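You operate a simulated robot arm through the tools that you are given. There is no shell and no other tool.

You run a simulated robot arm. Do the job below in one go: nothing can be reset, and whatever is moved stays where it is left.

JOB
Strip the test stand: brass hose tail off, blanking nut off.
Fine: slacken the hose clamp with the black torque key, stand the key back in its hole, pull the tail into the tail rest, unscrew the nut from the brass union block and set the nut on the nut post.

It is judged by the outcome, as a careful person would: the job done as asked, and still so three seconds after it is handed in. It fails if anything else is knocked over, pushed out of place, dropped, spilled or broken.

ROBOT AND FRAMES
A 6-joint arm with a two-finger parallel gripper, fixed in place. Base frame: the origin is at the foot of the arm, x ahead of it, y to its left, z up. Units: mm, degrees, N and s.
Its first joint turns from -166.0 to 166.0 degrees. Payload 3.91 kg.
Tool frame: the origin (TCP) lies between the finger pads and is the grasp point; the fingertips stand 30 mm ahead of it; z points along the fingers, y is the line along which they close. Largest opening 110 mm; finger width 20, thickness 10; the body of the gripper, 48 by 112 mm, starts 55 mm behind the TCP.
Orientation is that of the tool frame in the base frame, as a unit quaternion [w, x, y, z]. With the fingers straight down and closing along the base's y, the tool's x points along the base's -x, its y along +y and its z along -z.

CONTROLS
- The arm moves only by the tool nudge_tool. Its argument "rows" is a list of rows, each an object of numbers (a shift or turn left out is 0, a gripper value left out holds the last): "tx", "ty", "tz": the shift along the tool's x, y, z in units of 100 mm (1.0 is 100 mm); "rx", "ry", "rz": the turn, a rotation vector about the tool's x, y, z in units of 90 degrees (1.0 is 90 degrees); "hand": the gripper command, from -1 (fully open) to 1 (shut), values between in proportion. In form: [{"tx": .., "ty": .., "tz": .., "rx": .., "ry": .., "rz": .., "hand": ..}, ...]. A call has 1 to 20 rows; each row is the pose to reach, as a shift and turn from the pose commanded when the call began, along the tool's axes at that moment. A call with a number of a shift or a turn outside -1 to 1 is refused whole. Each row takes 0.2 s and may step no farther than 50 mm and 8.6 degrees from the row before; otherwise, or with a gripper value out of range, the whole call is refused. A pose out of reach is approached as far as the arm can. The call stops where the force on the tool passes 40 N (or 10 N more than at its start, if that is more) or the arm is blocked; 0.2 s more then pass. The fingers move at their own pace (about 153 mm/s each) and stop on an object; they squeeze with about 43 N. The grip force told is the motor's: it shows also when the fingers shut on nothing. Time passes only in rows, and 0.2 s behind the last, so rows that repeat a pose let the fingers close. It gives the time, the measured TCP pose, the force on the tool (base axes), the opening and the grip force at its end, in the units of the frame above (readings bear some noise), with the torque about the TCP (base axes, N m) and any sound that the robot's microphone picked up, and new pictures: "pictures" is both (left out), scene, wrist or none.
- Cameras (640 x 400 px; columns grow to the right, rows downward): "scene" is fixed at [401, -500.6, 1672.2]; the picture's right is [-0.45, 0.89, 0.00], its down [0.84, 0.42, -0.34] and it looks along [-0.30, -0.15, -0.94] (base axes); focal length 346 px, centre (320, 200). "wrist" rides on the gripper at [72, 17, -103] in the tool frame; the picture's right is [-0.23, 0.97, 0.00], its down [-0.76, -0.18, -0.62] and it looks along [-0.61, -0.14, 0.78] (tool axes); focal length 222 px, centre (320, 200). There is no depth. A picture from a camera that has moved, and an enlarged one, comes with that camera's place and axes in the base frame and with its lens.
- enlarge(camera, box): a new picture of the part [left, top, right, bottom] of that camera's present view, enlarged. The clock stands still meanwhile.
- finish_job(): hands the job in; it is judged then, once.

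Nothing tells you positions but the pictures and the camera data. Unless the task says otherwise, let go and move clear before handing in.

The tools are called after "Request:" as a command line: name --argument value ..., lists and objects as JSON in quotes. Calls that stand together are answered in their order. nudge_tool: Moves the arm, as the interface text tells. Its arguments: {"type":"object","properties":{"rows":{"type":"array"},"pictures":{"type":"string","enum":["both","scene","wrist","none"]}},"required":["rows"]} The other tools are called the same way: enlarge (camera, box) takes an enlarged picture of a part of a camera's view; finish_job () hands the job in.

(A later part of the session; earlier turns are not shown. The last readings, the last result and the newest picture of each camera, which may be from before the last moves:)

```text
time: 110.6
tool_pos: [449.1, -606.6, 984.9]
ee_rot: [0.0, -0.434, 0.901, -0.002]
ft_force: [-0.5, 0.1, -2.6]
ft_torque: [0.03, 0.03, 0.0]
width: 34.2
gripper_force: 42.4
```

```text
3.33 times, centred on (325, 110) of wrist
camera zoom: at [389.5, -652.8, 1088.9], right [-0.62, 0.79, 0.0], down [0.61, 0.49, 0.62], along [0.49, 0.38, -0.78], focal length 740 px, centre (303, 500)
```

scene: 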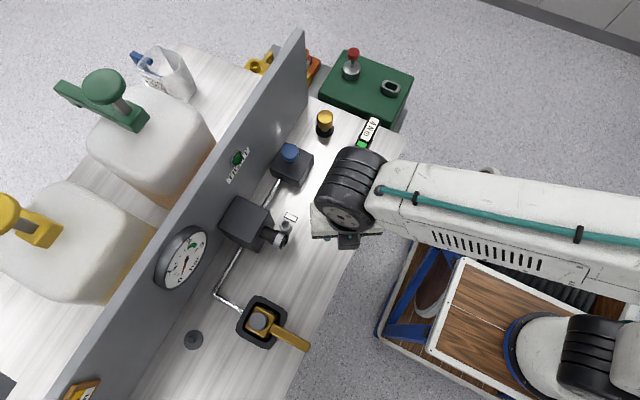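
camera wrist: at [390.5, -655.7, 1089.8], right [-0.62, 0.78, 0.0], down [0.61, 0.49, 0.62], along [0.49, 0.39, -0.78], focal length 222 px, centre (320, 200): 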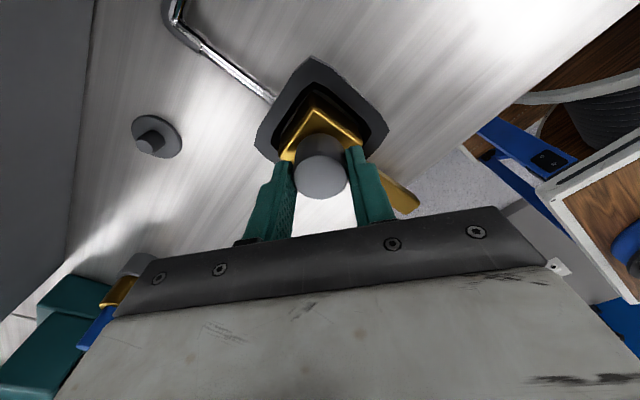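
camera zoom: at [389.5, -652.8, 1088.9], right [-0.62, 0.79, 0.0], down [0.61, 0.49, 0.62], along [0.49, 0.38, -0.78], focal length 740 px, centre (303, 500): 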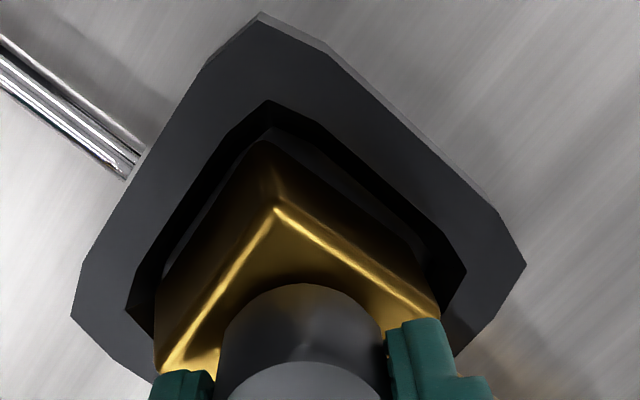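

The block is better centred now. I'll lower until it's supported.

Request:
nudge_tool --rows '[{"tz": 0.01, "hand": 1}, {"tz": 0.02, "hand": 1}, {"tz": 0.03, "hand": 1}]' --pictures "none"

Request:
enlarge --camera "wrist" --box '[250, 50, 400, 170]'

```text
time: 111.4
tool_pos: [450.3, -606.6, 983.5]
ee_rot: [0.001, -0.433, 0.901, -0.002]
ft_force: [0.6, -0.8, -1.5]
ft_torque: [-0.02, -0.04, 0.0]
width: 33.9
gripper_force: 43.2
```

```text
3.33 times, centred on (325, 110) of wrist
camera zoom: at [390.5, -653.4, 1085.5], right [-0.62, 0.79, 0.0], down [0.61, 0.49, 0.62], along [0.49, 0.38, -0.78], focal length 740 px, centre (303, 500)
```

zoom: 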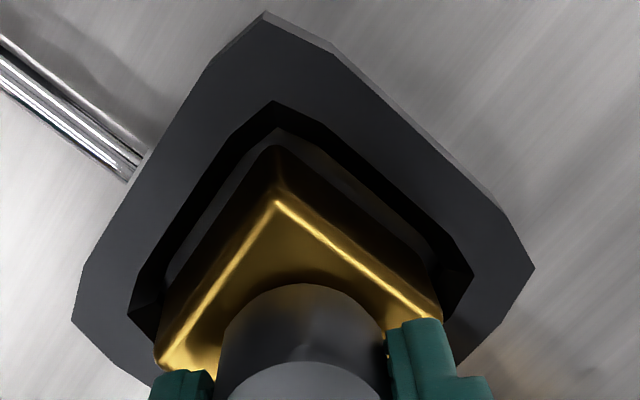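

Request:
nudge_tool --rows '[{"tz": 0.01, "hand": 1}, {"tz": 0.02, "hand": 1}, {"tz": 0.03, "hand": 1}]' --pictures "none"

Request:
enlarge --camera "wrist" --box '[250, 50, 400, 170]'

```text
time: 112.2
tool_pos: [448.7, -606.8, 980.1]
ee_rot: [0.0, -0.433, 0.901, -0.002]
ft_force: [-0.2, -1.5, 0.4]
ft_torque: [-0.03, -0.01, -0.02]
width: 34.0
gripper_force: 43.1
```

```text
3.33 times, centred on (325, 110) of wrist
camera zoom: at [389.5, -653.3, 1082.9], right [-0.62, 0.79, 0.0], down [0.61, 0.49, 0.62], along [0.49, 0.38, -0.78], focal length 740 px, centre (303, 500)
```

zoom: 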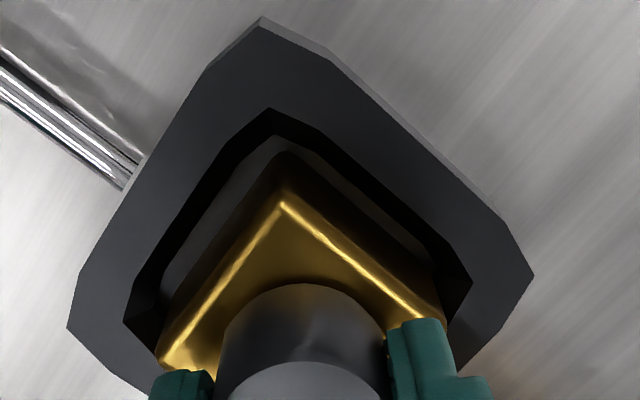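

The block is back on the tray floor but sits about 2 mm too far in +y. I'll slide it back to its original spot while it's supported.

Request:
nudge_tool --rows '[{"tx": 0.008, "ty": -0.006, "tz": 0.004, "hand": 1}, {"tx": 0.016, "ty": -0.012, "tz": 0.008, "hand": 1}, {"tx": 0.016, "ty": -0.012, "tz": 0.008, "hand": 1}]' --pictures "wrist"

Request:
enlarge --camera "wrist" --box '[220, 60, 420, 200]'

```text
time: 113.0
tool_pos: [450.4, -610.2, 978.9]
ee_rot: [0.0, -0.433, 0.901, -0.002]
ft_force: [-1.7, 2.0, 0.7]
ft_torque: [0.05, 0.08, -0.01]
width: 33.7
gripper_force: 43.0
camera wrist: at [390.3, -656.0, 1082.1], right [-0.62, 0.79, 0.0], down [0.61, 0.49, 0.62], along [0.49, 0.38, -0.78], focal length 222 px, centre (320, 200)
```

wrist: 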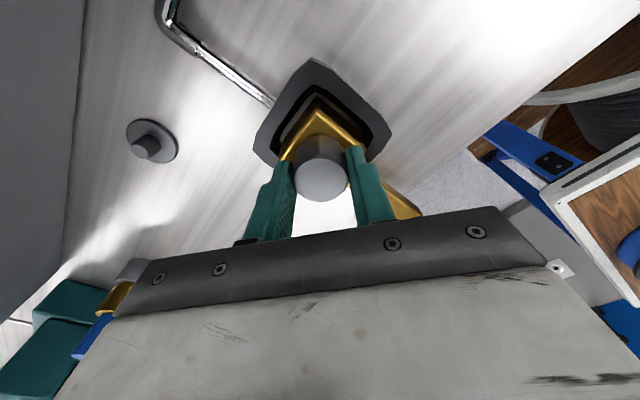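

```text
2.86 times, centred on (320, 130) of wrist
camera zoom: at [390.3, -656.0, 1082.1], right [-0.62, 0.79, 0.0], down [0.61, 0.49, 0.62], along [0.49, 0.38, -0.78], focal length 635 px, centre (320, 400)
```

zoom: 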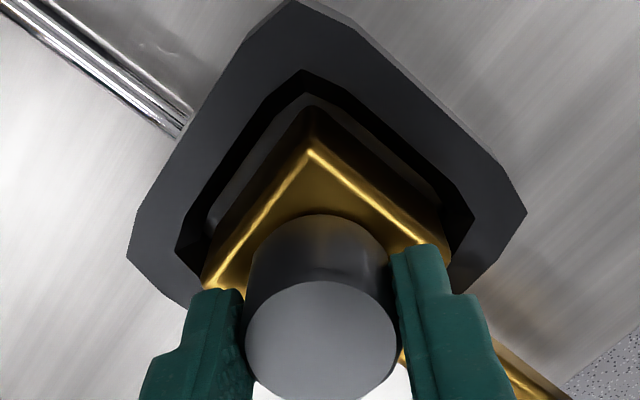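

The block is back in place. I'll release the nut and rise to check the block and how far the nut has come up.

Request:
nudge_tool --rows '[{"hand": 0.3}, {"hand": 0.0}, {"tz": -0.15, "hand": 0.0}, {"tz": -0.5, "hand": 0.0}, {"tz": -0.9, "hand": 0.0}]' --pictures "wrist"

Request:
enlarge --camera "wrist" --box '[220, 40, 420, 180]'

Request:
nudge_tool --rows '[{"rz": 0.09}, {"rz": 0.18}, {"rz": 0.27}, {"rz": 0.36}, {"rz": 0.45}, {"rz": 0.54}, {"rz": 0.63}, {"rz": 0.72}, {"rz": 0.81}, {"rz": 0.9}, {"rz": 0.99}]' --pictures "none"

Request:
nudge_tool --rows '[{"rz": 0.09}, {"rz": 0.18}, {"rz": 0.27}, {"rz": 0.36}, {"rz": 0.45}, {"rz": 0.54}, {"rz": 0.6}]' --pictures "wrist"

Request:
enlarge --camera "wrist" --box '[220, 40, 420, 180]'

```text
time: 114.2
tool_pos: [450.9, -610.3, 1070.5]
ee_rot: [0.0, -0.434, 0.901, -0.001]
ft_force: [-0.4, -0.2, 0.6]
ft_torque: [0.02, -0.01, 0.03]
width: 54.6
gripper_force: 0.0
camera wrist: at [390.6, -656.2, 1173.6], right [-0.62, 0.79, 0.0], down [0.61, 0.49, 0.62], along [0.49, 0.38, -0.78], focal length 222 px, centre (320, 200)
```

wrist: 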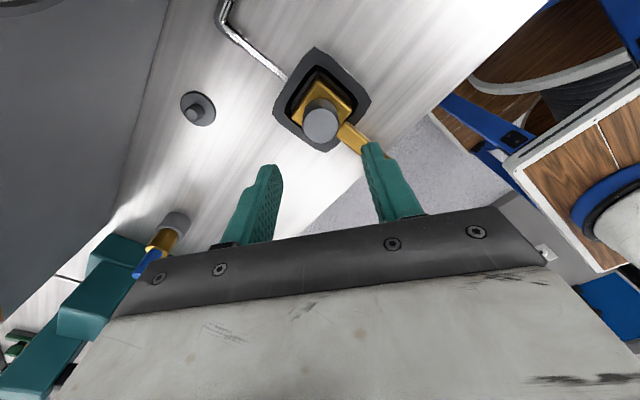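

```text
2.86 times, centred on (320, 110) of wrist
camera zoom: at [390.6, -656.2, 1173.6], right [-0.62, 0.79, 0.0], down [0.61, 0.49, 0.62], along [0.49, 0.38, -0.78], focal length 635 px, centre (320, 457)
```

zoom: 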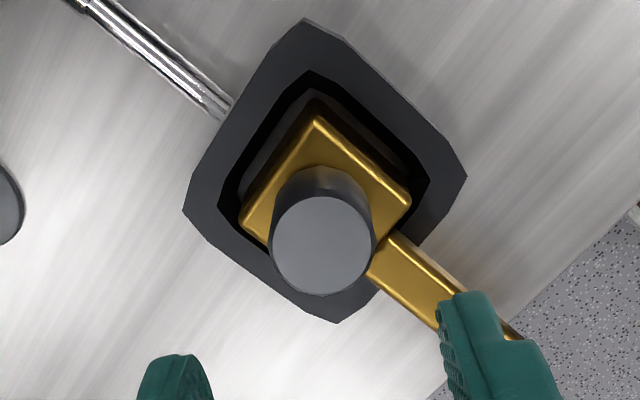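

```text
time: 116.6
tool_pos: [449.6, -608.9, 1069.3]
ee_rot: [0.001, 0.325, 0.946, -0.001]
ft_force: [-0.8, -0.7, -1.0]
ft_torque: [-0.03, 0.01, 0.0]
width: 54.8
gripper_force: 0.0
```

```text
time: 118.2
tool_pos: [450.4, -608.9, 1069.5]
ee_rot: [0.001, 0.718, 0.696, 0.0]
ft_force: [-0.8, 0.0, -0.4]
ft_torque: [0.01, 0.0, -0.01]
width: 55.0
gripper_force: 0.2
camera wrist: at [468.7, -536.9, 1171.5], right [0.97, -0.26, 0.0], down [-0.2, -0.75, 0.62], along [-0.16, -0.6, -0.78], focal length 222 px, centre (320, 200)
```

wrist: 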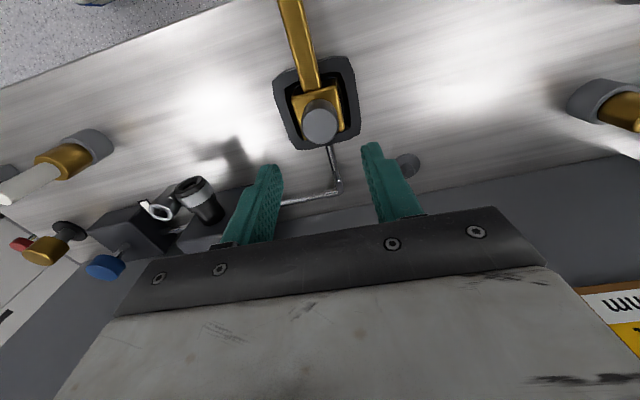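

```text
2.86 times, centred on (320, 110) of wrist
camera zoom: at [468.7, -536.9, 1171.5], right [0.97, -0.26, 0.0], down [-0.2, -0.75, 0.62], along [-0.16, -0.6, -0.78], focal length 635 px, centre (320, 457)
```

zoom: 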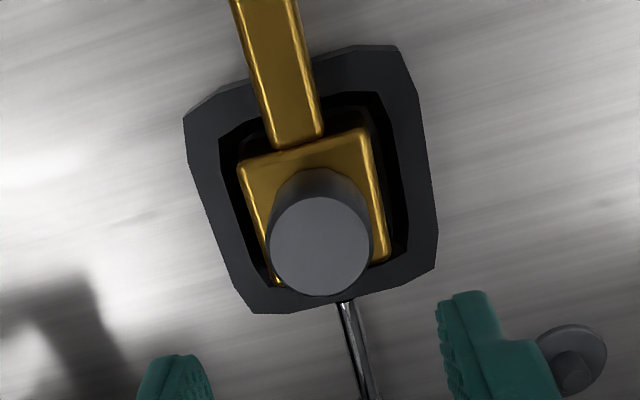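

The nut looks barely raised and the block is back in place, so this is a fine thread. I'll wind the wrist back fully and regrip for another stroke with the block kept seated.

Request:
nudge_tool --rows '[{"rz": 0.09}, {"rz": 0.18}, {"rz": 0.27}, {"rz": 0.36}, {"rz": 0.45}, {"rz": 0.54}, {"rz": 0.63}, {"rz": 0.72}, {"rz": 0.81}, {"rz": 0.86}]' --pictures "none"

Request:
nudge_tool --rows '[{"tz": 0.3}, {"tz": 0.6}]' --pictures "none"

Request:
enlarge --camera "wrist" --box '[240, 80, 400, 200]'

```text
time: 120.4
tool_pos: [449.5, -608.9, 1068.3]
ee_rot: [0.002, 0.996, 0.093, 0.001]
ft_force: [-1.7, 1.1, -0.1]
ft_torque: [0.02, 0.02, -0.02]
width: 54.7
gripper_force: 0.1
```

```text
time: 121.0
tool_pos: [450.5, -612.7, 1008.3]
ee_rot: [0.002, 0.996, 0.094, 0.001]
ft_force: [-0.7, -0.8, 0.4]
ft_torque: [0.0, -0.04, -0.03]
width: 55.0
gripper_force: 0.0
```

```text
3.33 times, centred on (320, 140) of wrist
camera zoom: at [522.5, -614.4, 1111.4], right [-0.04, -1.0, 0.0], down [-0.78, 0.03, 0.62], along [-0.62, 0.02, -0.78], focal length 740 px, centre (320, 400)
```

zoom: 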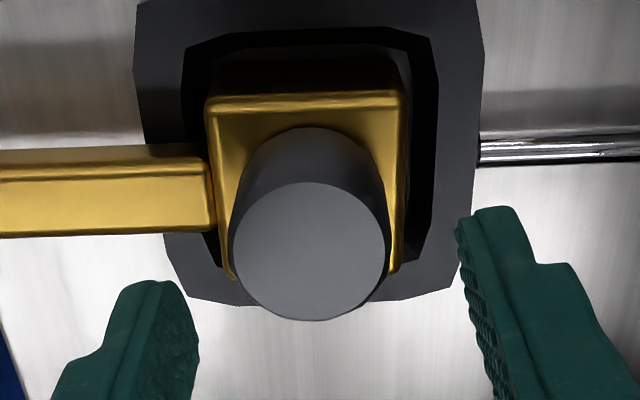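

The nut is about 2.3 mm off the tool axis in y, so I'll correct that, then descend and regrip.

Request:
nudge_tool --rows '[{"tx": 0.004, "ty": -0.022, "tz": 0.0}, {"tx": 0.004, "ty": -0.022, "tz": 0.15}, {"tx": 0.004, "ty": -0.022, "tz": 0.27}, {"tx": 0.004, "ty": -0.022, "tz": 0.27, "hand": 0.3}, {"tx": 0.004, "ty": -0.022, "tz": 0.27, "hand": 1}, {"tx": 0.004, "ty": -0.022, "tz": 0.27, "hand": 1}]' --pictures "none"

Request:
enlarge --camera "wrist" --box '[240, 80, 400, 200]'

Request:
nudge_tool --rows '[{"rz": -0.08, "hand": 1}, {"rz": -0.16, "hand": 1}, {"rz": -0.24, "hand": 1}, {"rz": -0.32, "hand": 1}]' --pictures "none"

Request:
enlarge --camera "wrist" --box '[240, 80, 400, 200]'

```text
time: 122.4
tool_pos: [449.9, -608.8, 982.3]
ee_rot: [0.002, 0.995, 0.095, 0.001]
ft_force: [0.7, -1.0, 0.2]
ft_torque: [-0.02, -0.03, -0.04]
width: 33.8
gripper_force: 42.6
```

```text
3.33 times, centred on (320, 140) of wrist
camera zoom: at [523.1, -610.8, 1085.4], right [-0.04, -1.0, 0.0], down [-0.78, 0.03, 0.62], along [-0.62, 0.02, -0.78], focal length 740 px, centre (320, 400)
```

zoom: 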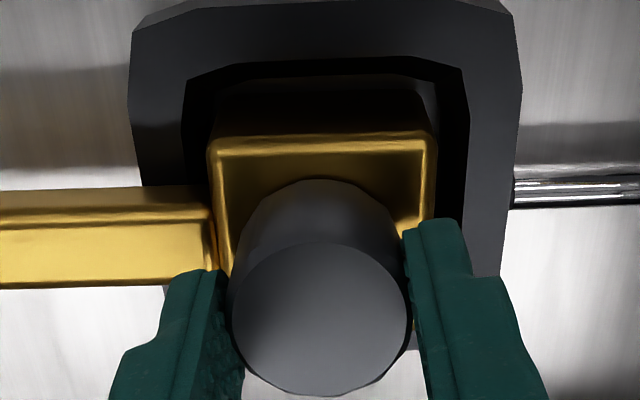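

```text
time: 123.4
tool_pos: [450.0, -606.9, 982.0]
ee_rot: [0.001, 0.941, 0.34, 0.001]
ft_force: [0.6, -0.8, 0.1]
ft_torque: [-0.04, 0.01, 0.02]
width: 34.0
gripper_force: 42.7
```

```text
3.33 times, centred on (320, 140) of wrist
camera zoom: at [515.3, -573.8, 1084.7], right [0.45, -0.89, 0.0], down [-0.7, -0.35, 0.62], along [-0.56, -0.28, -0.78], focal length 740 px, centre (320, 400)
```

zoom: 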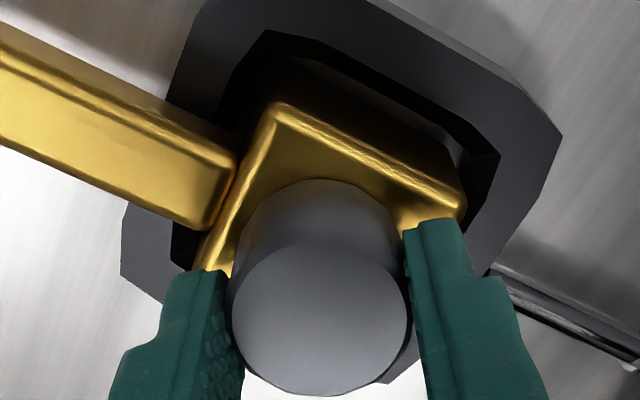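

Request:
nudge_tool --rows '[{"rz": -0.09, "hand": 1}, {"rz": -0.18, "hand": 1}, {"rz": -0.27, "hand": 1}, {"rz": -0.36, "hand": 1}, {"rz": -0.45, "hand": 1}, {"rz": -0.54, "hand": 1}]' --pictures "none"

Request:
nudge_tool --rows '[{"rz": -0.09, "hand": 1}, {"rz": -0.18, "hand": 1}, {"rz": -0.27, "hand": 1}, {"rz": -0.36, "hand": 1}, {"rz": -0.45, "hand": 1}, {"rz": -0.54, "hand": 1}]' --pictures "none"

Request:
enlarge --camera "wrist" --box '[240, 80, 400, 200]'

```text
time: 124.8
tool_pos: [449.8, -607.3, 981.6]
ee_rot: [0.001, 0.717, 0.697, -0.001]
ft_force: [-0.7, -0.6, 2.9]
ft_torque: [-0.04, 0.03, 0.0]
width: 34.0
gripper_force: 43.0
```

```text
time: 126.2
tool_pos: [450.2, -607.9, 981.8]
ee_rot: [0.002, 0.367, 0.93, -0.001]
ft_force: [-2.1, 1.9, 1.8]
ft_torque: [0.04, 0.04, 0.01]
width: 33.8
gripper_force: 43.3
```

```text
3.33 times, centred on (320, 140) of wrist
camera zoom: at [407.3, -545.6, 1084.1], right [0.83, 0.56, 0.0], down [0.43, -0.65, 0.63], along [0.35, -0.52, -0.78], focal length 740 px, centre (320, 400)
```

zoom: 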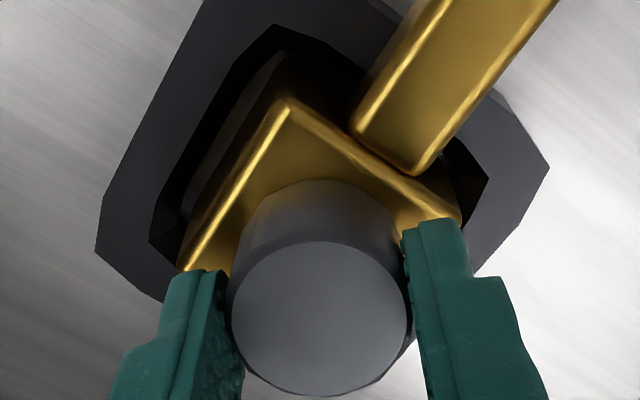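

Request:
nudge_tool --rows '[{"rz": -0.09, "hand": 1}, {"rz": -0.18, "tz": -0.002, "hand": 1}, {"rz": -0.27, "tz": -0.003, "hand": 1}, {"rz": -0.36, "tz": -0.004, "hand": 1}, {"rz": -0.45, "tz": -0.005, "hand": 1}, {"rz": -0.54, "tz": -0.006, "hand": 1}, {"rz": -0.63, "tz": -0.007, "hand": 1}, {"rz": -0.72, "tz": -0.008, "hand": 1}, {"rz": -0.81, "tz": -0.009, "hand": 1}, {"rz": -0.9, "tz": -0.01, "hand": 1}]' --pictures "none"

Request:
nudge_tool --rows '[{"rz": -0.09, "hand": 1}, {"rz": -0.18, "hand": 1}, {"rz": -0.27, "hand": 1}, {"rz": -0.36, "hand": 1}, {"rz": -0.45, "hand": 1}]' --pictures "none"

Request:
enlarge --camera "wrist" --box '[240, 80, 400, 200]'

```text
time: 128.4
tool_pos: [450.5, -606.5, 982.8]
ee_rot: [0.001, -0.326, 0.945, -0.002]
ft_force: [-0.5, -0.7, 0.2]
ft_torque: [-0.03, 0.06, 0.0]
width: 34.0
gripper_force: 42.6
```

```text
time: 129.6
tool_pos: [450.4, -608.5, 984.2]
ee_rot: [0.0, -0.634, 0.774, -0.001]
ft_force: [-0.3, -1.1, 1.1]
ft_torque: [-0.04, 0.01, 0.02]
width: 34.0
gripper_force: 42.4
```

```text
3.33 times, centred on (320, 140) of wrist
camera zoom: at [418.0, -675.0, 1086.1], right [-0.91, 0.42, 0.0], down [0.32, 0.71, 0.62], along [0.26, 0.56, -0.78], focal length 740 px, centre (320, 400)
```

zoom: 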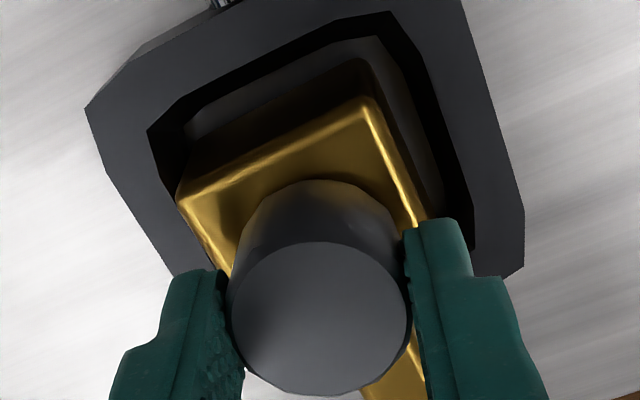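

Total turn is now about 470° with the block still seated. I'll release, rise and check progress from the same viewpoint as before.

Request:
nudge_tool --rows '[{"hand": 0.3}, {"hand": 0.0}, {"tz": -0.15, "hand": 0.0}, {"tz": -0.5, "hand": 0.0}, {"tz": -0.87, "hand": 0.0}]' --pictures "none"

Request:
nudge_tool --rows '[{"rz": 0.09}, {"rz": 0.18}, {"rz": 0.27}, {"rz": 0.36}, {"rz": 0.45}, {"rz": 0.54}, {"rz": 0.63}, {"rz": 0.72}, {"rz": 0.81}, {"rz": 0.9}, {"rz": 0.95}]' --pictures "none"

Request:
nudge_tool --rows '[{"rz": 0.09}, {"rz": 0.18}, {"rz": 0.27}, {"rz": 0.36}, {"rz": 0.45}, {"rz": 0.54}, {"rz": 0.63}, {"rz": 0.72}, {"rz": 0.81}, {"rz": 0.9}, {"rz": 0.945}]' --pictures "none"

Request:
enlarge --camera "wrist" --box '[220, 40, 420, 180]'

```text
time: 130.8
tool_pos: [449.9, -607.9, 1072.6]
ee_rot: [-0.001, -0.632, 0.775, -0.001]
ft_force: [0.6, -0.5, -0.9]
ft_torque: [0.05, -0.03, 0.0]
width: 55.1
gripper_force: 0.0
```

```text
time: 133.2
tool_pos: [449.5, -606.6, 1069.5]
ee_rot: [0.001, 0.064, 0.998, 0.0]
ft_force: [-1.0, -0.5, -1.5]
ft_torque: [-0.02, 0.01, 0.0]
width: 55.1
gripper_force: 0.1
```

```text
time: 135.6
tool_pos: [449.1, -607.0, 1071.2]
ee_rot: [0.001, 0.722, 0.692, -0.001]
ft_force: [0.8, 0.1, 0.1]
ft_torque: [0.01, -0.01, -0.02]
width: 55.0
gripper_force: 0.0
```

```text
2.86 times, centred on (320, 110) of wrist
camera zoom: at [467.6, -535.2, 1172.6], right [0.96, -0.27, 0.0], down [-0.21, -0.75, 0.62], along [-0.16, -0.6, -0.78], focal length 635 px, centre (320, 457)
```

zoom: 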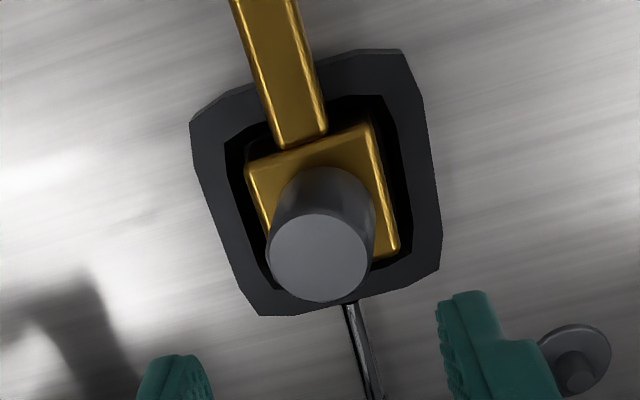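

The nut has visibly risen about 5 mm. I'll rewind fully and do another stroke.

Request:
nudge_tool --rows '[{"rz": 0.09}, {"rz": 0.18}, {"rz": 0.27}, {"rz": 0.36}, {"rz": 0.45}, {"rz": 0.54}, {"rz": 0.63}, {"rz": 0.72}, {"rz": 0.81}, {"rz": 0.85}]' --pictures "none"

Request:
nudge_tool --rows '[{"tz": 0.3}, {"tz": 0.6}, {"tz": 0.6}]' --pictures "none"

Request:
enlarge --camera "wrist" --box '[240, 80, 400, 200]'

```text
time: 137.8
tool_pos: [449.8, -606.6, 1068.5]
ee_rot: [0.001, 0.995, 0.097, 0.001]
ft_force: [-1.3, -0.2, 0.9]
ft_torque: [-0.02, -0.02, -0.02]
width: 55.0
gripper_force: 0.0
```

```text
time: 138.6
tool_pos: [448.0, -609.0, 1011.4]
ee_rot: [0.002, 0.995, 0.098, 0.001]
ft_force: [0.4, 0.2, 1.0]
ft_torque: [0.0, 0.01, 0.01]
width: 55.0
gripper_force: 0.0
```

```text
3.33 times, centred on (320, 140) of wrist
camera zoom: at [521.3, -610.5, 1113.2], right [-0.03, -1.0, 0.0], down [-0.78, 0.03, 0.62], along [-0.62, 0.02, -0.78], focal length 740 px, centre (320, 400)
```

zoom: 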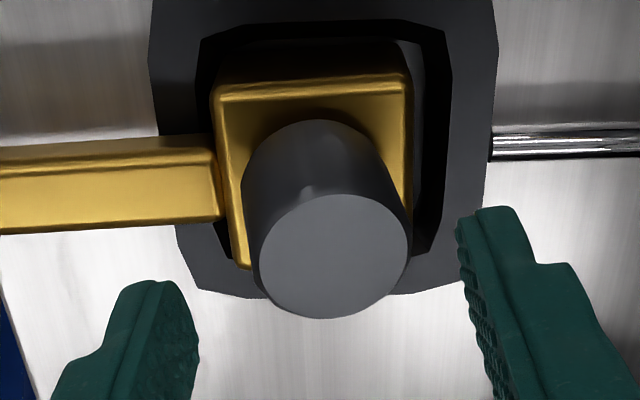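

The nut now leans slightly, so it's either free or nearly free. I'll centre on it, grip gently, and test-lift to see whether the block comes along.

Request:
nudge_tool --rows '[{"ty": 0.018, "tz": 0.1}, {"ty": 0.018, "tz": 0.26}, {"ty": 0.018, "tz": 0.26, "hand": 0.3}, {"ty": 0.018, "tz": 0.26, "hand": 0.6}, {"ty": 0.018, "tz": 0.26, "hand": 1}, {"ty": 0.018, "tz": 0.26, "hand": 1}]' --pictures "none"

Request:
enlarge --camera "wrist" --box '[240, 80, 400, 200]'

Request:
nudge_tool --rows '[{"tz": -0.015, "hand": 1}, {"tz": -0.03, "hand": 1}, {"tz": -0.03, "hand": 1}]' --pictures "none"

Request:
enlarge --camera "wrist" --box '[240, 80, 400, 200]'

```text
time: 140.0
tool_pos: [446.8, -609.1, 983.9]
ee_rot: [0.001, 0.995, 0.098, 0.001]
ft_force: [0.8, -0.7, -0.6]
ft_torque: [-0.01, 0.01, -0.01]
width: 33.5
gripper_force: 42.9
```

```text
3.33 times, centred on (320, 140) of wrist
camera zoom: at [520.4, -611.5, 1086.1], right [-0.03, -1.0, 0.0], down [-0.78, 0.03, 0.62], along [-0.62, 0.02, -0.78], focal length 740 px, centre (320, 400)
```

zoom: 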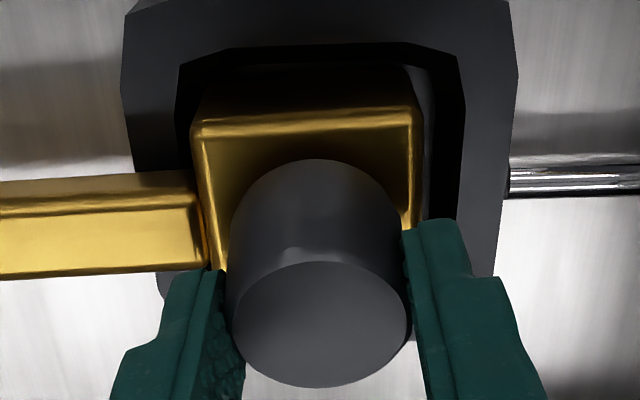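

```text
time: 140.8
tool_pos: [450.4, -608.8, 987.3]
ee_rot: [0.001, 0.995, 0.098, 0.001]
ft_force: [-1.0, 1.4, -0.5]
ft_torque: [0.03, 0.08, 0.01]
width: 33.8
gripper_force: 43.5
```

```text
3.33 times, centred on (320, 140) of wrist
camera zoom: at [522.2, -611.6, 1089.5], right [-0.03, -1.0, 0.0], down [-0.78, 0.03, 0.62], along [-0.62, 0.02, -0.78], focal length 740 px, centre (320, 400)
```

zoom: 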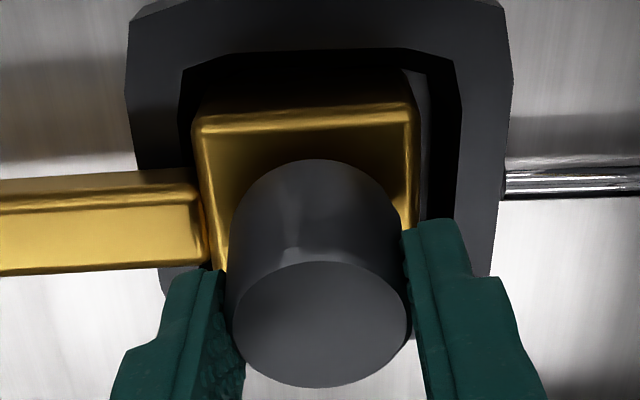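

Request:
nudge_tool --rows '[{"tz": -0.02, "hand": 1}, {"tz": -0.04, "hand": 1}, {"tz": -0.04, "hand": 1}]' --pictures "none"

Request:
enlarge --camera "wrist" --box '[240, 80, 400, 200]'

```text
time: 141.6
tool_pos: [448.3, -609.5, 990.7]
ee_rot: [0.001, 0.995, 0.099, 0.001]
ft_force: [-2.0, 0.0, 0.0]
ft_torque: [0.0, 0.03, -0.04]
width: 33.8
gripper_force: 43.1
```

```text
3.33 times, centred on (320, 140) of wrist
camera zoom: at [522.4, -611.6, 1093.7], right [-0.03, -1.0, 0.0], down [-0.78, 0.03, 0.62], along [-0.62, 0.02, -0.78], focal length 740 px, centre (320, 400)
```

zoom: 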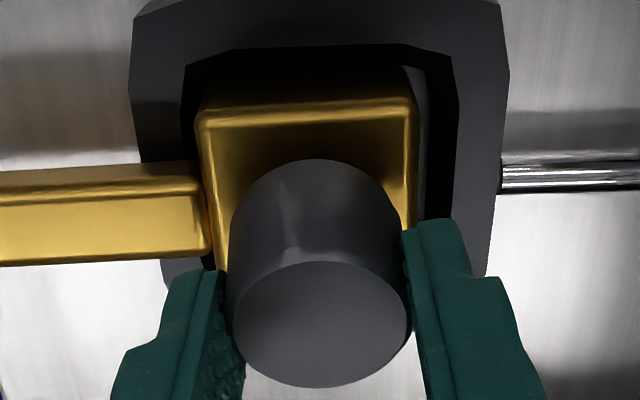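

The force stays near zero with 7 mm of lift, so the nut appears to be free of the block. I'll lift further and check visually.

Request:
nudge_tool --rows '[{"tz": -0.03, "hand": 1}, {"tz": -0.06, "hand": 1}, {"tz": -0.1, "hand": 1}]' --pictures "none"

Request:
enlarge --camera "wrist" --box '[240, 80, 400, 200]'

```text
time: 142.4
tool_pos: [450.5, -608.7, 1000.4]
ee_rot: [0.001, 0.995, 0.098, 0.001]
ft_force: [0.5, 0.4, -0.6]
ft_torque: [-0.02, 0.0, 0.03]
width: 33.7
gripper_force: 42.6
```

```text
3.33 times, centred on (320, 140) of wrist
camera zoom: at [524.0, -611.2, 1103.3], right [-0.03, -1.0, 0.0], down [-0.78, 0.03, 0.62], along [-0.62, 0.02, -0.78], focal length 740 px, centre (320, 400)
```

zoom: 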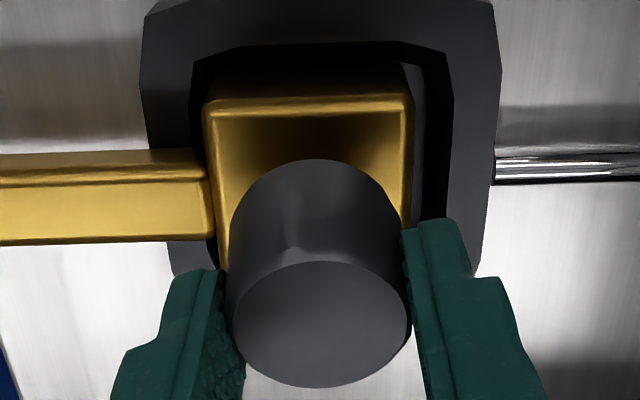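

The nut is off and the block stays in its tray. I'll raise the nut clear and inspect both.

Request:
nudge_tool --rows '[{"tz": -0.3, "hand": 1}, {"tz": -0.6, "hand": 1}, {"tz": -0.9, "hand": 1}]' --pictures "both"

Request:
enlarge --camera "wrist" --box '[240, 40, 400, 200]'

Request:
enlarge --camera "scene" --box '[220, 285, 320, 365]'

```text
time: 143.2
tool_pos: [451.1, -608.1, 1087.8]
ee_rot: [0.0, 0.995, 0.098, 0.0]
ft_force: [0.7, -0.3, -1.0]
ft_torque: [-0.02, 0.04, 0.01]
width: 33.4
gripper_force: 42.7
camera wrist: at [525.4, -610.2, 1191.3], right [-0.03, -1.0, 0.0], down [-0.78, 0.03, 0.62], along [-0.62, 0.02, -0.78], focal length 222 px, centre (320, 200)
```

scene: 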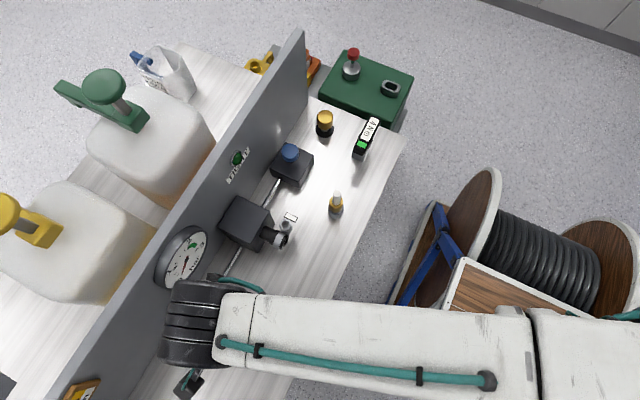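
wrist: 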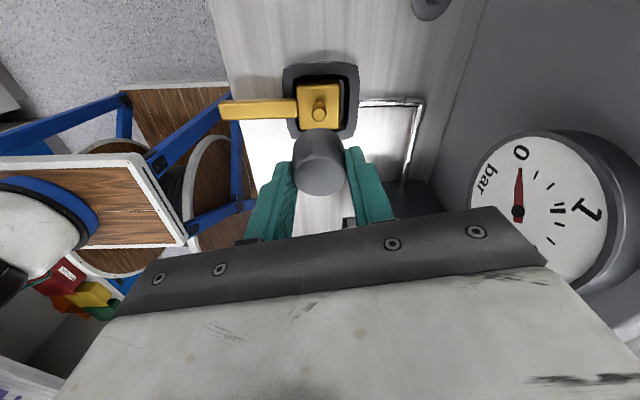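

```text
2.50 times, centred on (320, 120) of wrist
camera zoom: at [525.4, -610.2, 1191.3], right [-0.03, -1.0, 0.0], down [-0.78, 0.03, 0.62], along [-0.62, 0.02, -0.78], focal length 555 px, centre (320, 400)
```

zoom: 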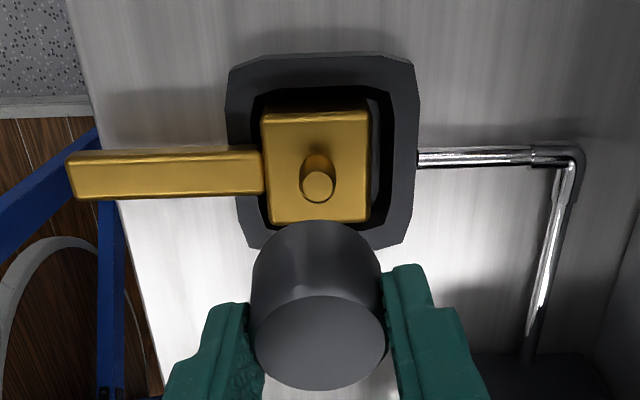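

```text
5.00 times, centred on (270, 325) of scene
camera zoom: at [401.0, -500.6, 1672.2], right [-0.45, 0.89, 0.0], down [0.84, 0.42, -0.34], along [-0.3, -0.15, -0.94], focal length 1730 px, centre (570, -425)
```

zoom: 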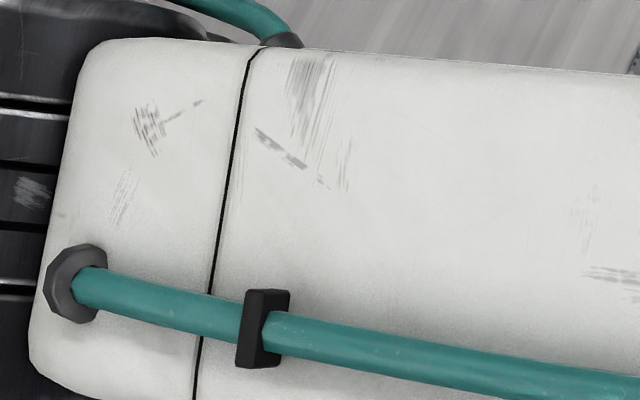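

The nut is off, with the bare stud visible and the block still in its tray. The nut sits about 11° tilted in the fingers, so I'll turn to yaw -90° and lean the tool to make it upright, which also keeps the wrist off the panel.

Request:
nudge_tool --rows '[{"rz": -0.09, "hand": 1}, {"rz": -0.18, "hand": 1}, {"rz": -0.27, "hand": 1}, {"rz": -0.36, "hand": 1}, {"rz": -0.45, "hand": 1}, {"rz": -0.54, "hand": 1}, {"rz": -0.63, "hand": 1}, {"rz": -0.72, "hand": 1}, {"rz": -0.81, "hand": 1}, {"rz": -0.875, "hand": 1}]' --pictures "none"

Request:
nudge_tool --rows '[{"ry": -0.07, "hand": 1}, {"ry": -0.13, "hand": 1}, {"ry": -0.13, "hand": 1}]' --pictures "wrist"

Request:
enlarge --camera "wrist" --box '[220, 60, 440, 220]'

```text
time: 145.4
tool_pos: [450.7, -609.7, 1091.3]
ee_rot: [0.002, 0.706, 0.708, 0.0]
ft_force: [0.5, -0.1, -0.4]
ft_torque: [0.0, 0.0, -0.01]
width: 33.5
gripper_force: 42.9
```

```text
time: 146.2
tool_pos: [450.5, -609.1, 1092.4]
ee_rot: [0.074, 0.703, 0.704, -0.072]
ft_force: [0.7, -0.2, -0.4]
ft_torque: [0.0, -0.01, -0.01]
width: 33.2
gripper_force: 43.2
camera wrist: at [466.5, -516.8, 1177.0], right [0.97, -0.22, 0.05], down [-0.18, -0.62, 0.77], along [-0.14, -0.76, -0.64], focal length 222 px, centre (320, 200)
```

wrist: 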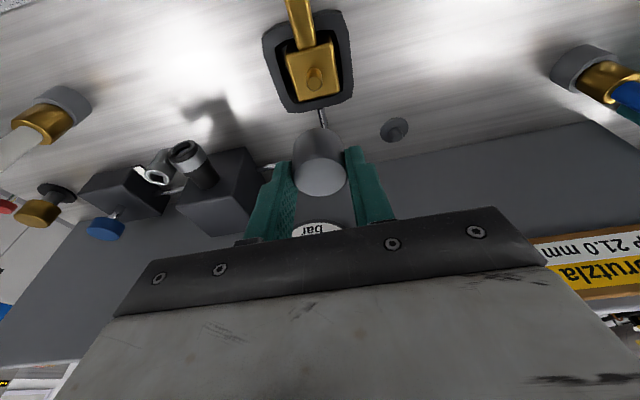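

```text
2.50 times, centred on (330, 140) of wrist
camera zoom: at [466.5, -516.8, 1177.0], right [0.97, -0.22, 0.05], down [-0.18, -0.62, 0.77], along [-0.14, -0.76, -0.64], focal length 555 px, centre (295, 350)
```

zoom: 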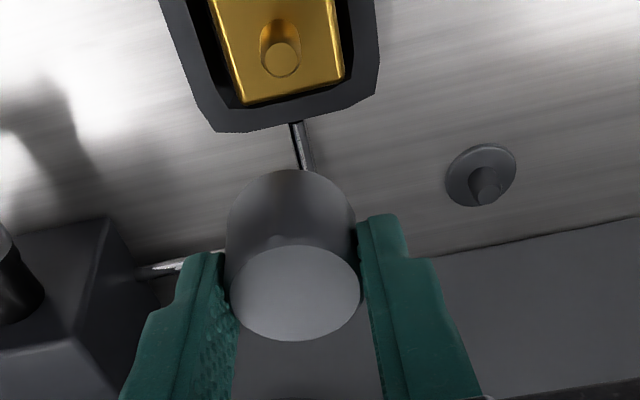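

The nut's face looks level now. The post pin is near (546, -726), so I'll move over it at height and refine.

Request:
nudge_tool --rows '[{"tx": -0.2, "ty": 0.3, "tz": 0.042, "hand": 1}, {"tx": -0.4, "ty": 0.6, "tz": 0.083, "hand": 1}, {"tx": -0.6, "ty": 0.97, "tz": 0.125, "hand": 1}]' --pictures "none"

Request:
nudge_tool --rows '[{"tx": -0.2, "tz": 0.15, "hand": 1}, {"tx": -0.35, "tz": 0.3, "hand": 1}, {"tx": -0.35, "tz": 0.3, "hand": 1}]' --pictures "both"

Request:
enlarge --camera "wrist" --box '[240, 40, 400, 200]'

Request:
enlarge --camera "scene" --box '[160, 280, 260, 360]'

```text
time: 147.0
tool_pos: [550.0, -670.3, 1091.7]
ee_rot: [0.074, 0.703, 0.704, -0.073]
ft_force: [-0.8, 0.4, -0.3]
ft_torque: [0.02, -0.01, 0.02]
width: 33.7
gripper_force: 43.3
```

```text
time: 147.8
tool_pos: [548.9, -710.1, 1069.0]
ee_rot: [0.074, 0.702, 0.704, -0.072]
ft_force: [-0.6, -0.1, 0.2]
ft_torque: [0.0, -0.02, 0.01]
width: 33.5
gripper_force: 42.5
camera wrist: at [564.7, -618.4, 1154.5], right [0.97, -0.22, 0.05], down [-0.18, -0.62, 0.77], along [-0.14, -0.75, -0.64], focal length 222 px, centre (320, 200)
```

scene: 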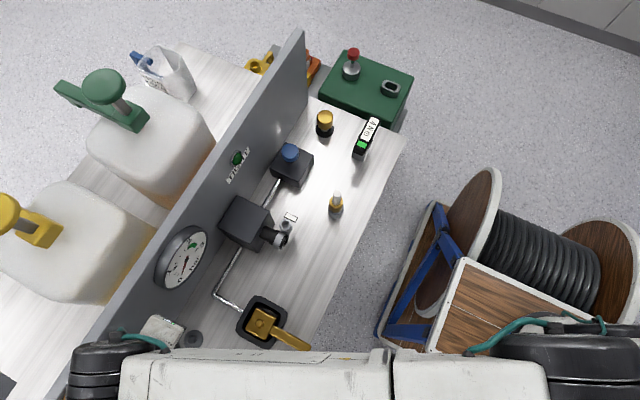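
wrist: 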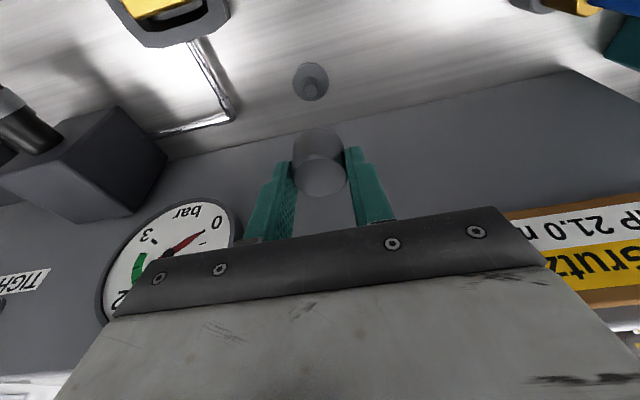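

```text
2.50 times, centred on (320, 120) of wrist
camera zoom: at [564.7, -618.4, 1154.5], right [0.97, -0.22, 0.05], down [-0.18, -0.62, 0.77], along [-0.14, -0.75, -0.64], focal length 555 px, centre (320, 400)
```

zoom: 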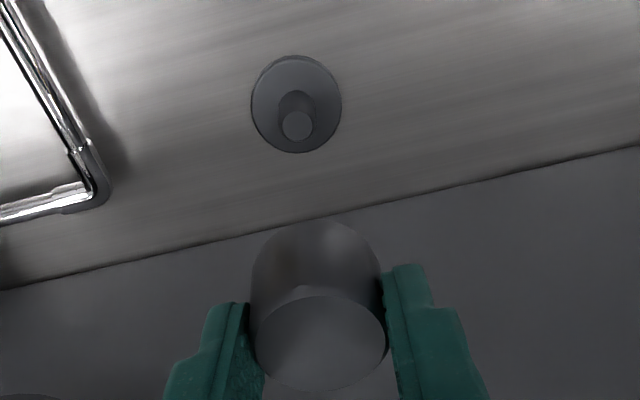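

```text
5.00 times, centred on (210, 320) of scene
camera zoom: at [401.0, -500.6, 1672.2], right [-0.45, 0.89, 0.0], down [0.84, 0.42, -0.34], along [-0.3, -0.15, -0.94], focal length 1730 px, centre (870, -400)
```

zoom: 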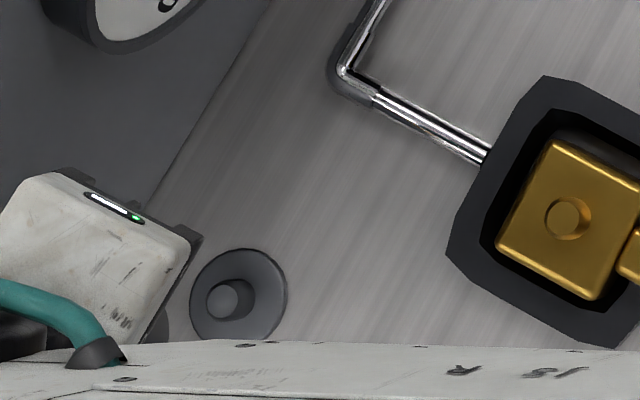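

The nut and post are both in view. I'll lower to about 35 mm above the pin, going straight down in world axes, and look again.

Request:
nudge_tool --rows '[{"tx": 0.04, "ty": -0.02, "tz": 0.2, "hand": 1}, {"tx": 0.08, "ty": -0.02, "tz": 0.4, "hand": 1}, {"tx": 0.13, "ty": -0.02, "tz": 0.63, "hand": 1}, {"tx": 0.13, "ty": -0.02, "tz": 0.63, "hand": 1}]' --pictures "wrist"

Request:
enlarge --camera "wrist" --box '[240, 60, 400, 200]'

Request:
enlarge --camera "scene" --box '[160, 300, 240, 360]'

```text
time: 148.8
tool_pos: [546.1, -710.2, 1003.5]
ee_rot: [0.073, 0.704, 0.703, -0.072]
ft_force: [1.0, 1.3, -0.7]
ft_torque: [-0.02, 0.0, 0.01]
width: 33.6
gripper_force: 43.0
camera wrist: at [561.7, -618.2, 1088.0], right [0.97, -0.22, 0.05], down [-0.18, -0.62, 0.77], along [-0.14, -0.75, -0.64], focal length 222 px, centre (320, 200)
```

wrist: 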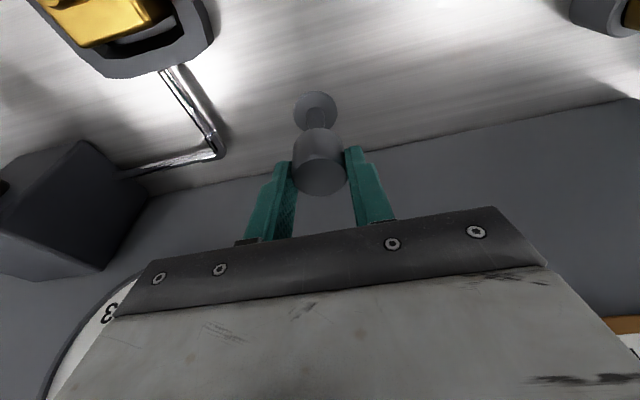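

```text
2.86 times, centred on (320, 130) of wrist
camera zoom: at [561.7, -618.2, 1088.0], right [0.97, -0.22, 0.05], down [-0.18, -0.62, 0.77], along [-0.14, -0.75, -0.64], focal length 635 px, centre (320, 400)
```

zoom: 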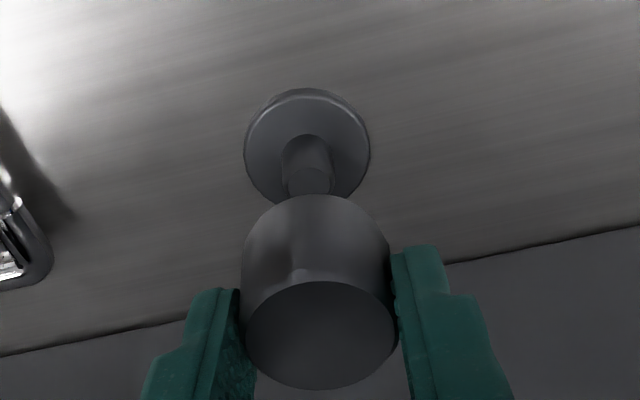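

```text
6.67 times, centred on (200, 330) of scene
camera zoom: at [401.0, -500.6, 1672.2], right [-0.45, 0.89, 0.0], down [0.84, 0.42, -0.34], along [-0.3, -0.15, -0.94], focal length 2307 px, centre (1120, -667)
```

zoom: 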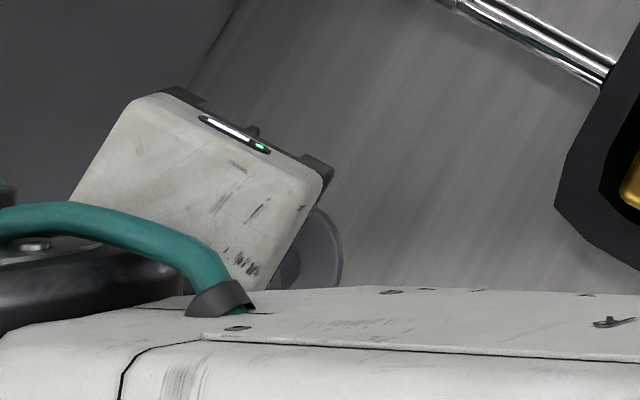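

The pin is at about (543, -722) with its top near z≈915. I'll shift (-1, -6.4) mm and lower 35 mm.

Request:
nudge_tool --rows '[{"tx": -0.06, "ty": -0.01, "tz": 0.013, "hand": 1}, {"tx": -0.03, "ty": -0.01, "tz": 0.15, "hand": 1}, {"tx": 0.008, "ty": -0.01, "tz": 0.356, "hand": 1}, {"tx": 0.008, "ty": -0.01, "tz": 0.356, "hand": 1}]' --pictures "wrist"

Request:
enlarge --camera "wrist" --box '[240, 60, 400, 200]'

Request:
enlarge --camera "scene" --box '[160, 300, 240, 360]'

```text
time: 149.8
tool_pos: [545.7, -715.0, 968.5]
ee_rot: [0.074, 0.703, 0.703, -0.073]
ft_force: [-0.6, 0.2, -0.6]
ft_torque: [0.02, 0.0, 0.01]
width: 33.5
gripper_force: 43.2
camera wrist: at [560.6, -623.7, 1054.6], right [0.97, -0.22, 0.05], down [-0.18, -0.62, 0.77], along [-0.14, -0.75, -0.64], focal length 222 px, centre (320, 200)
```

wrist: 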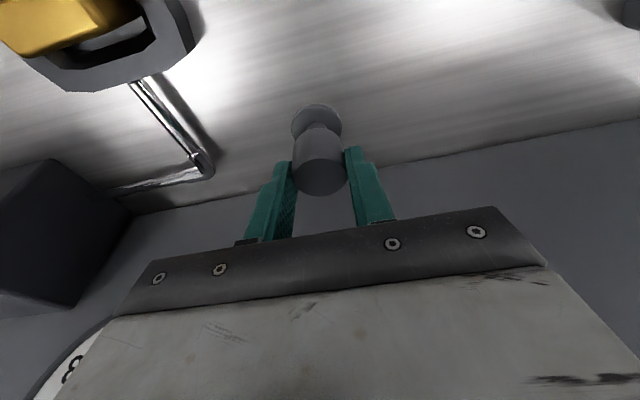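

```text
2.86 times, centred on (320, 130) of wrist
camera zoom: at [560.6, -623.7, 1054.6], right [0.97, -0.22, 0.05], down [-0.18, -0.62, 0.77], along [-0.14, -0.75, -0.64], focal length 635 px, centre (320, 400)
```

zoom: 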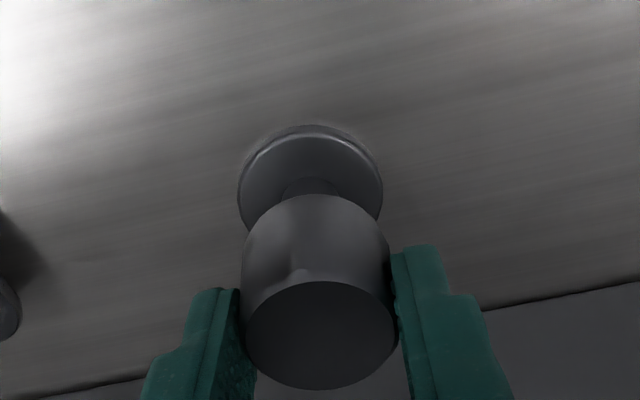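

```text
6.67 times, centred on (200, 330) of scene
camera zoom: at [401.0, -500.6, 1672.2], right [-0.45, 0.89, 0.0], down [0.84, 0.42, -0.34], along [-0.3, -0.15, -0.94], focal length 2307 px, centre (1120, -667)
```

zoom: 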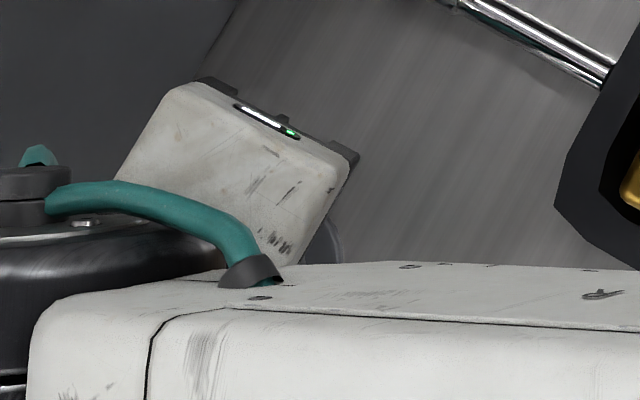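

The nut is now directly above the post, about 14 mm above the pin. I'll lower straight down slowly and watch the force.

Request:
nudge_tool --rows '[{"tx": 0.01, "tz": 0.05, "hand": 1}, {"tx": 0.02, "tz": 0.1, "hand": 1}, {"tx": 0.03, "tz": 0.14, "hand": 1}, {"tx": 0.036, "tz": 0.17, "hand": 1}]' --pictures "none"

Request:
enlarge --camera "wrist" --box '[240, 60, 400, 200]'

```text
time: 150.8
tool_pos: [545.2, -717.9, 952.0]
ee_rot: [0.073, 0.703, 0.704, -0.072]
ft_force: [-1.2, 4.7, 1.9]
ft_torque: [0.19, 0.03, -0.02]
width: 33.6
gripper_force: 43.2
```

```text
2.86 times, centred on (320, 130) of wrist
camera zoom: at [560.4, -625.6, 1036.8], right [0.97, -0.22, 0.05], down [-0.18, -0.62, 0.77], along [-0.14, -0.75, -0.64], focal length 635 px, centre (320, 400)
```

zoom: 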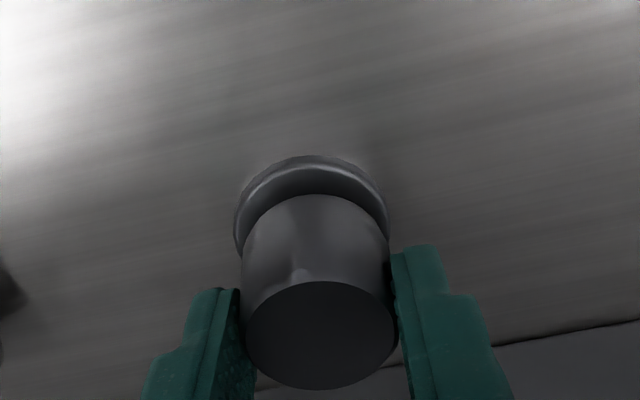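

The pin is touching the nut's bore edge, shown by a +4.7 N push in y. I'll shift 1.5 mm in +y and continue gently.

Request:
nudge_tool --rows '[{"tx": 0.013, "tz": -0.003, "hand": 1}, {"tx": 0.013, "tz": -0.003, "hand": 1}]' --pictures "none"

Request:
nudge_tool --rows '[{"tx": 0.003, "tz": 0.015, "hand": 1}, {"tx": 0.006, "tz": 0.03, "hand": 1}]' --pictures "none"

```text
time: 151.4
tool_pos: [544.7, -717.1, 952.2]
ee_rot: [0.074, 0.703, 0.703, -0.072]
ft_force: [0.2, -0.2, -0.3]
ft_torque: [0.01, -0.03, -0.02]
width: 33.5
gripper_force: 42.9
```

```text
time: 152.0
tool_pos: [545.8, -717.3, 949.3]
ee_rot: [0.074, 0.703, 0.704, -0.072]
ft_force: [0.1, -0.7, -0.6]
ft_torque: [0.01, 0.03, 0.01]
width: 33.3
gripper_force: 43.1
```

Free again. I'll keep lowering.

Request:
nudge_tool --rows '[{"tx": 0.003, "tz": 0.015, "hand": 1}, {"tx": 0.006, "tz": 0.03, "hand": 1}, {"tx": 0.009, "tz": 0.045, "hand": 1}]' --pictures "none"

Request:
enlarge --camera "wrist" --box '[240, 60, 400, 200]'

```text
time: 152.8
tool_pos: [545.3, -715.9, 944.7]
ee_rot: [0.074, 0.703, 0.703, -0.073]
ft_force: [1.6, -3.4, 2.7]
ft_torque: [-0.03, -0.03, -0.01]
width: 33.9
gripper_force: 43.2
```

```text
2.86 times, centred on (320, 130) of wrist
camera zoom: at [559.8, -623.6, 1030.7], right [0.97, -0.22, 0.05], down [-0.18, -0.62, 0.77], along [-0.14, -0.76, -0.64], focal length 635 px, centre (320, 400)
```

zoom: 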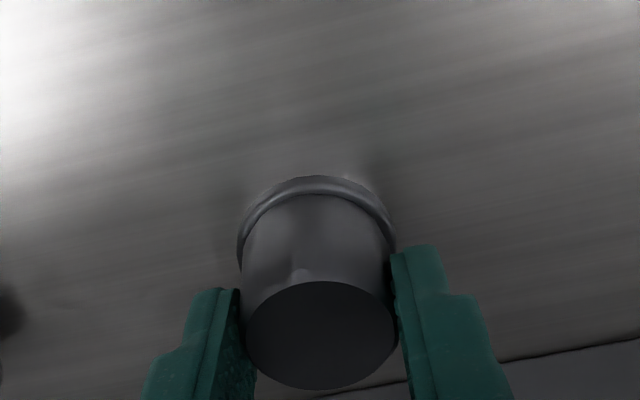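

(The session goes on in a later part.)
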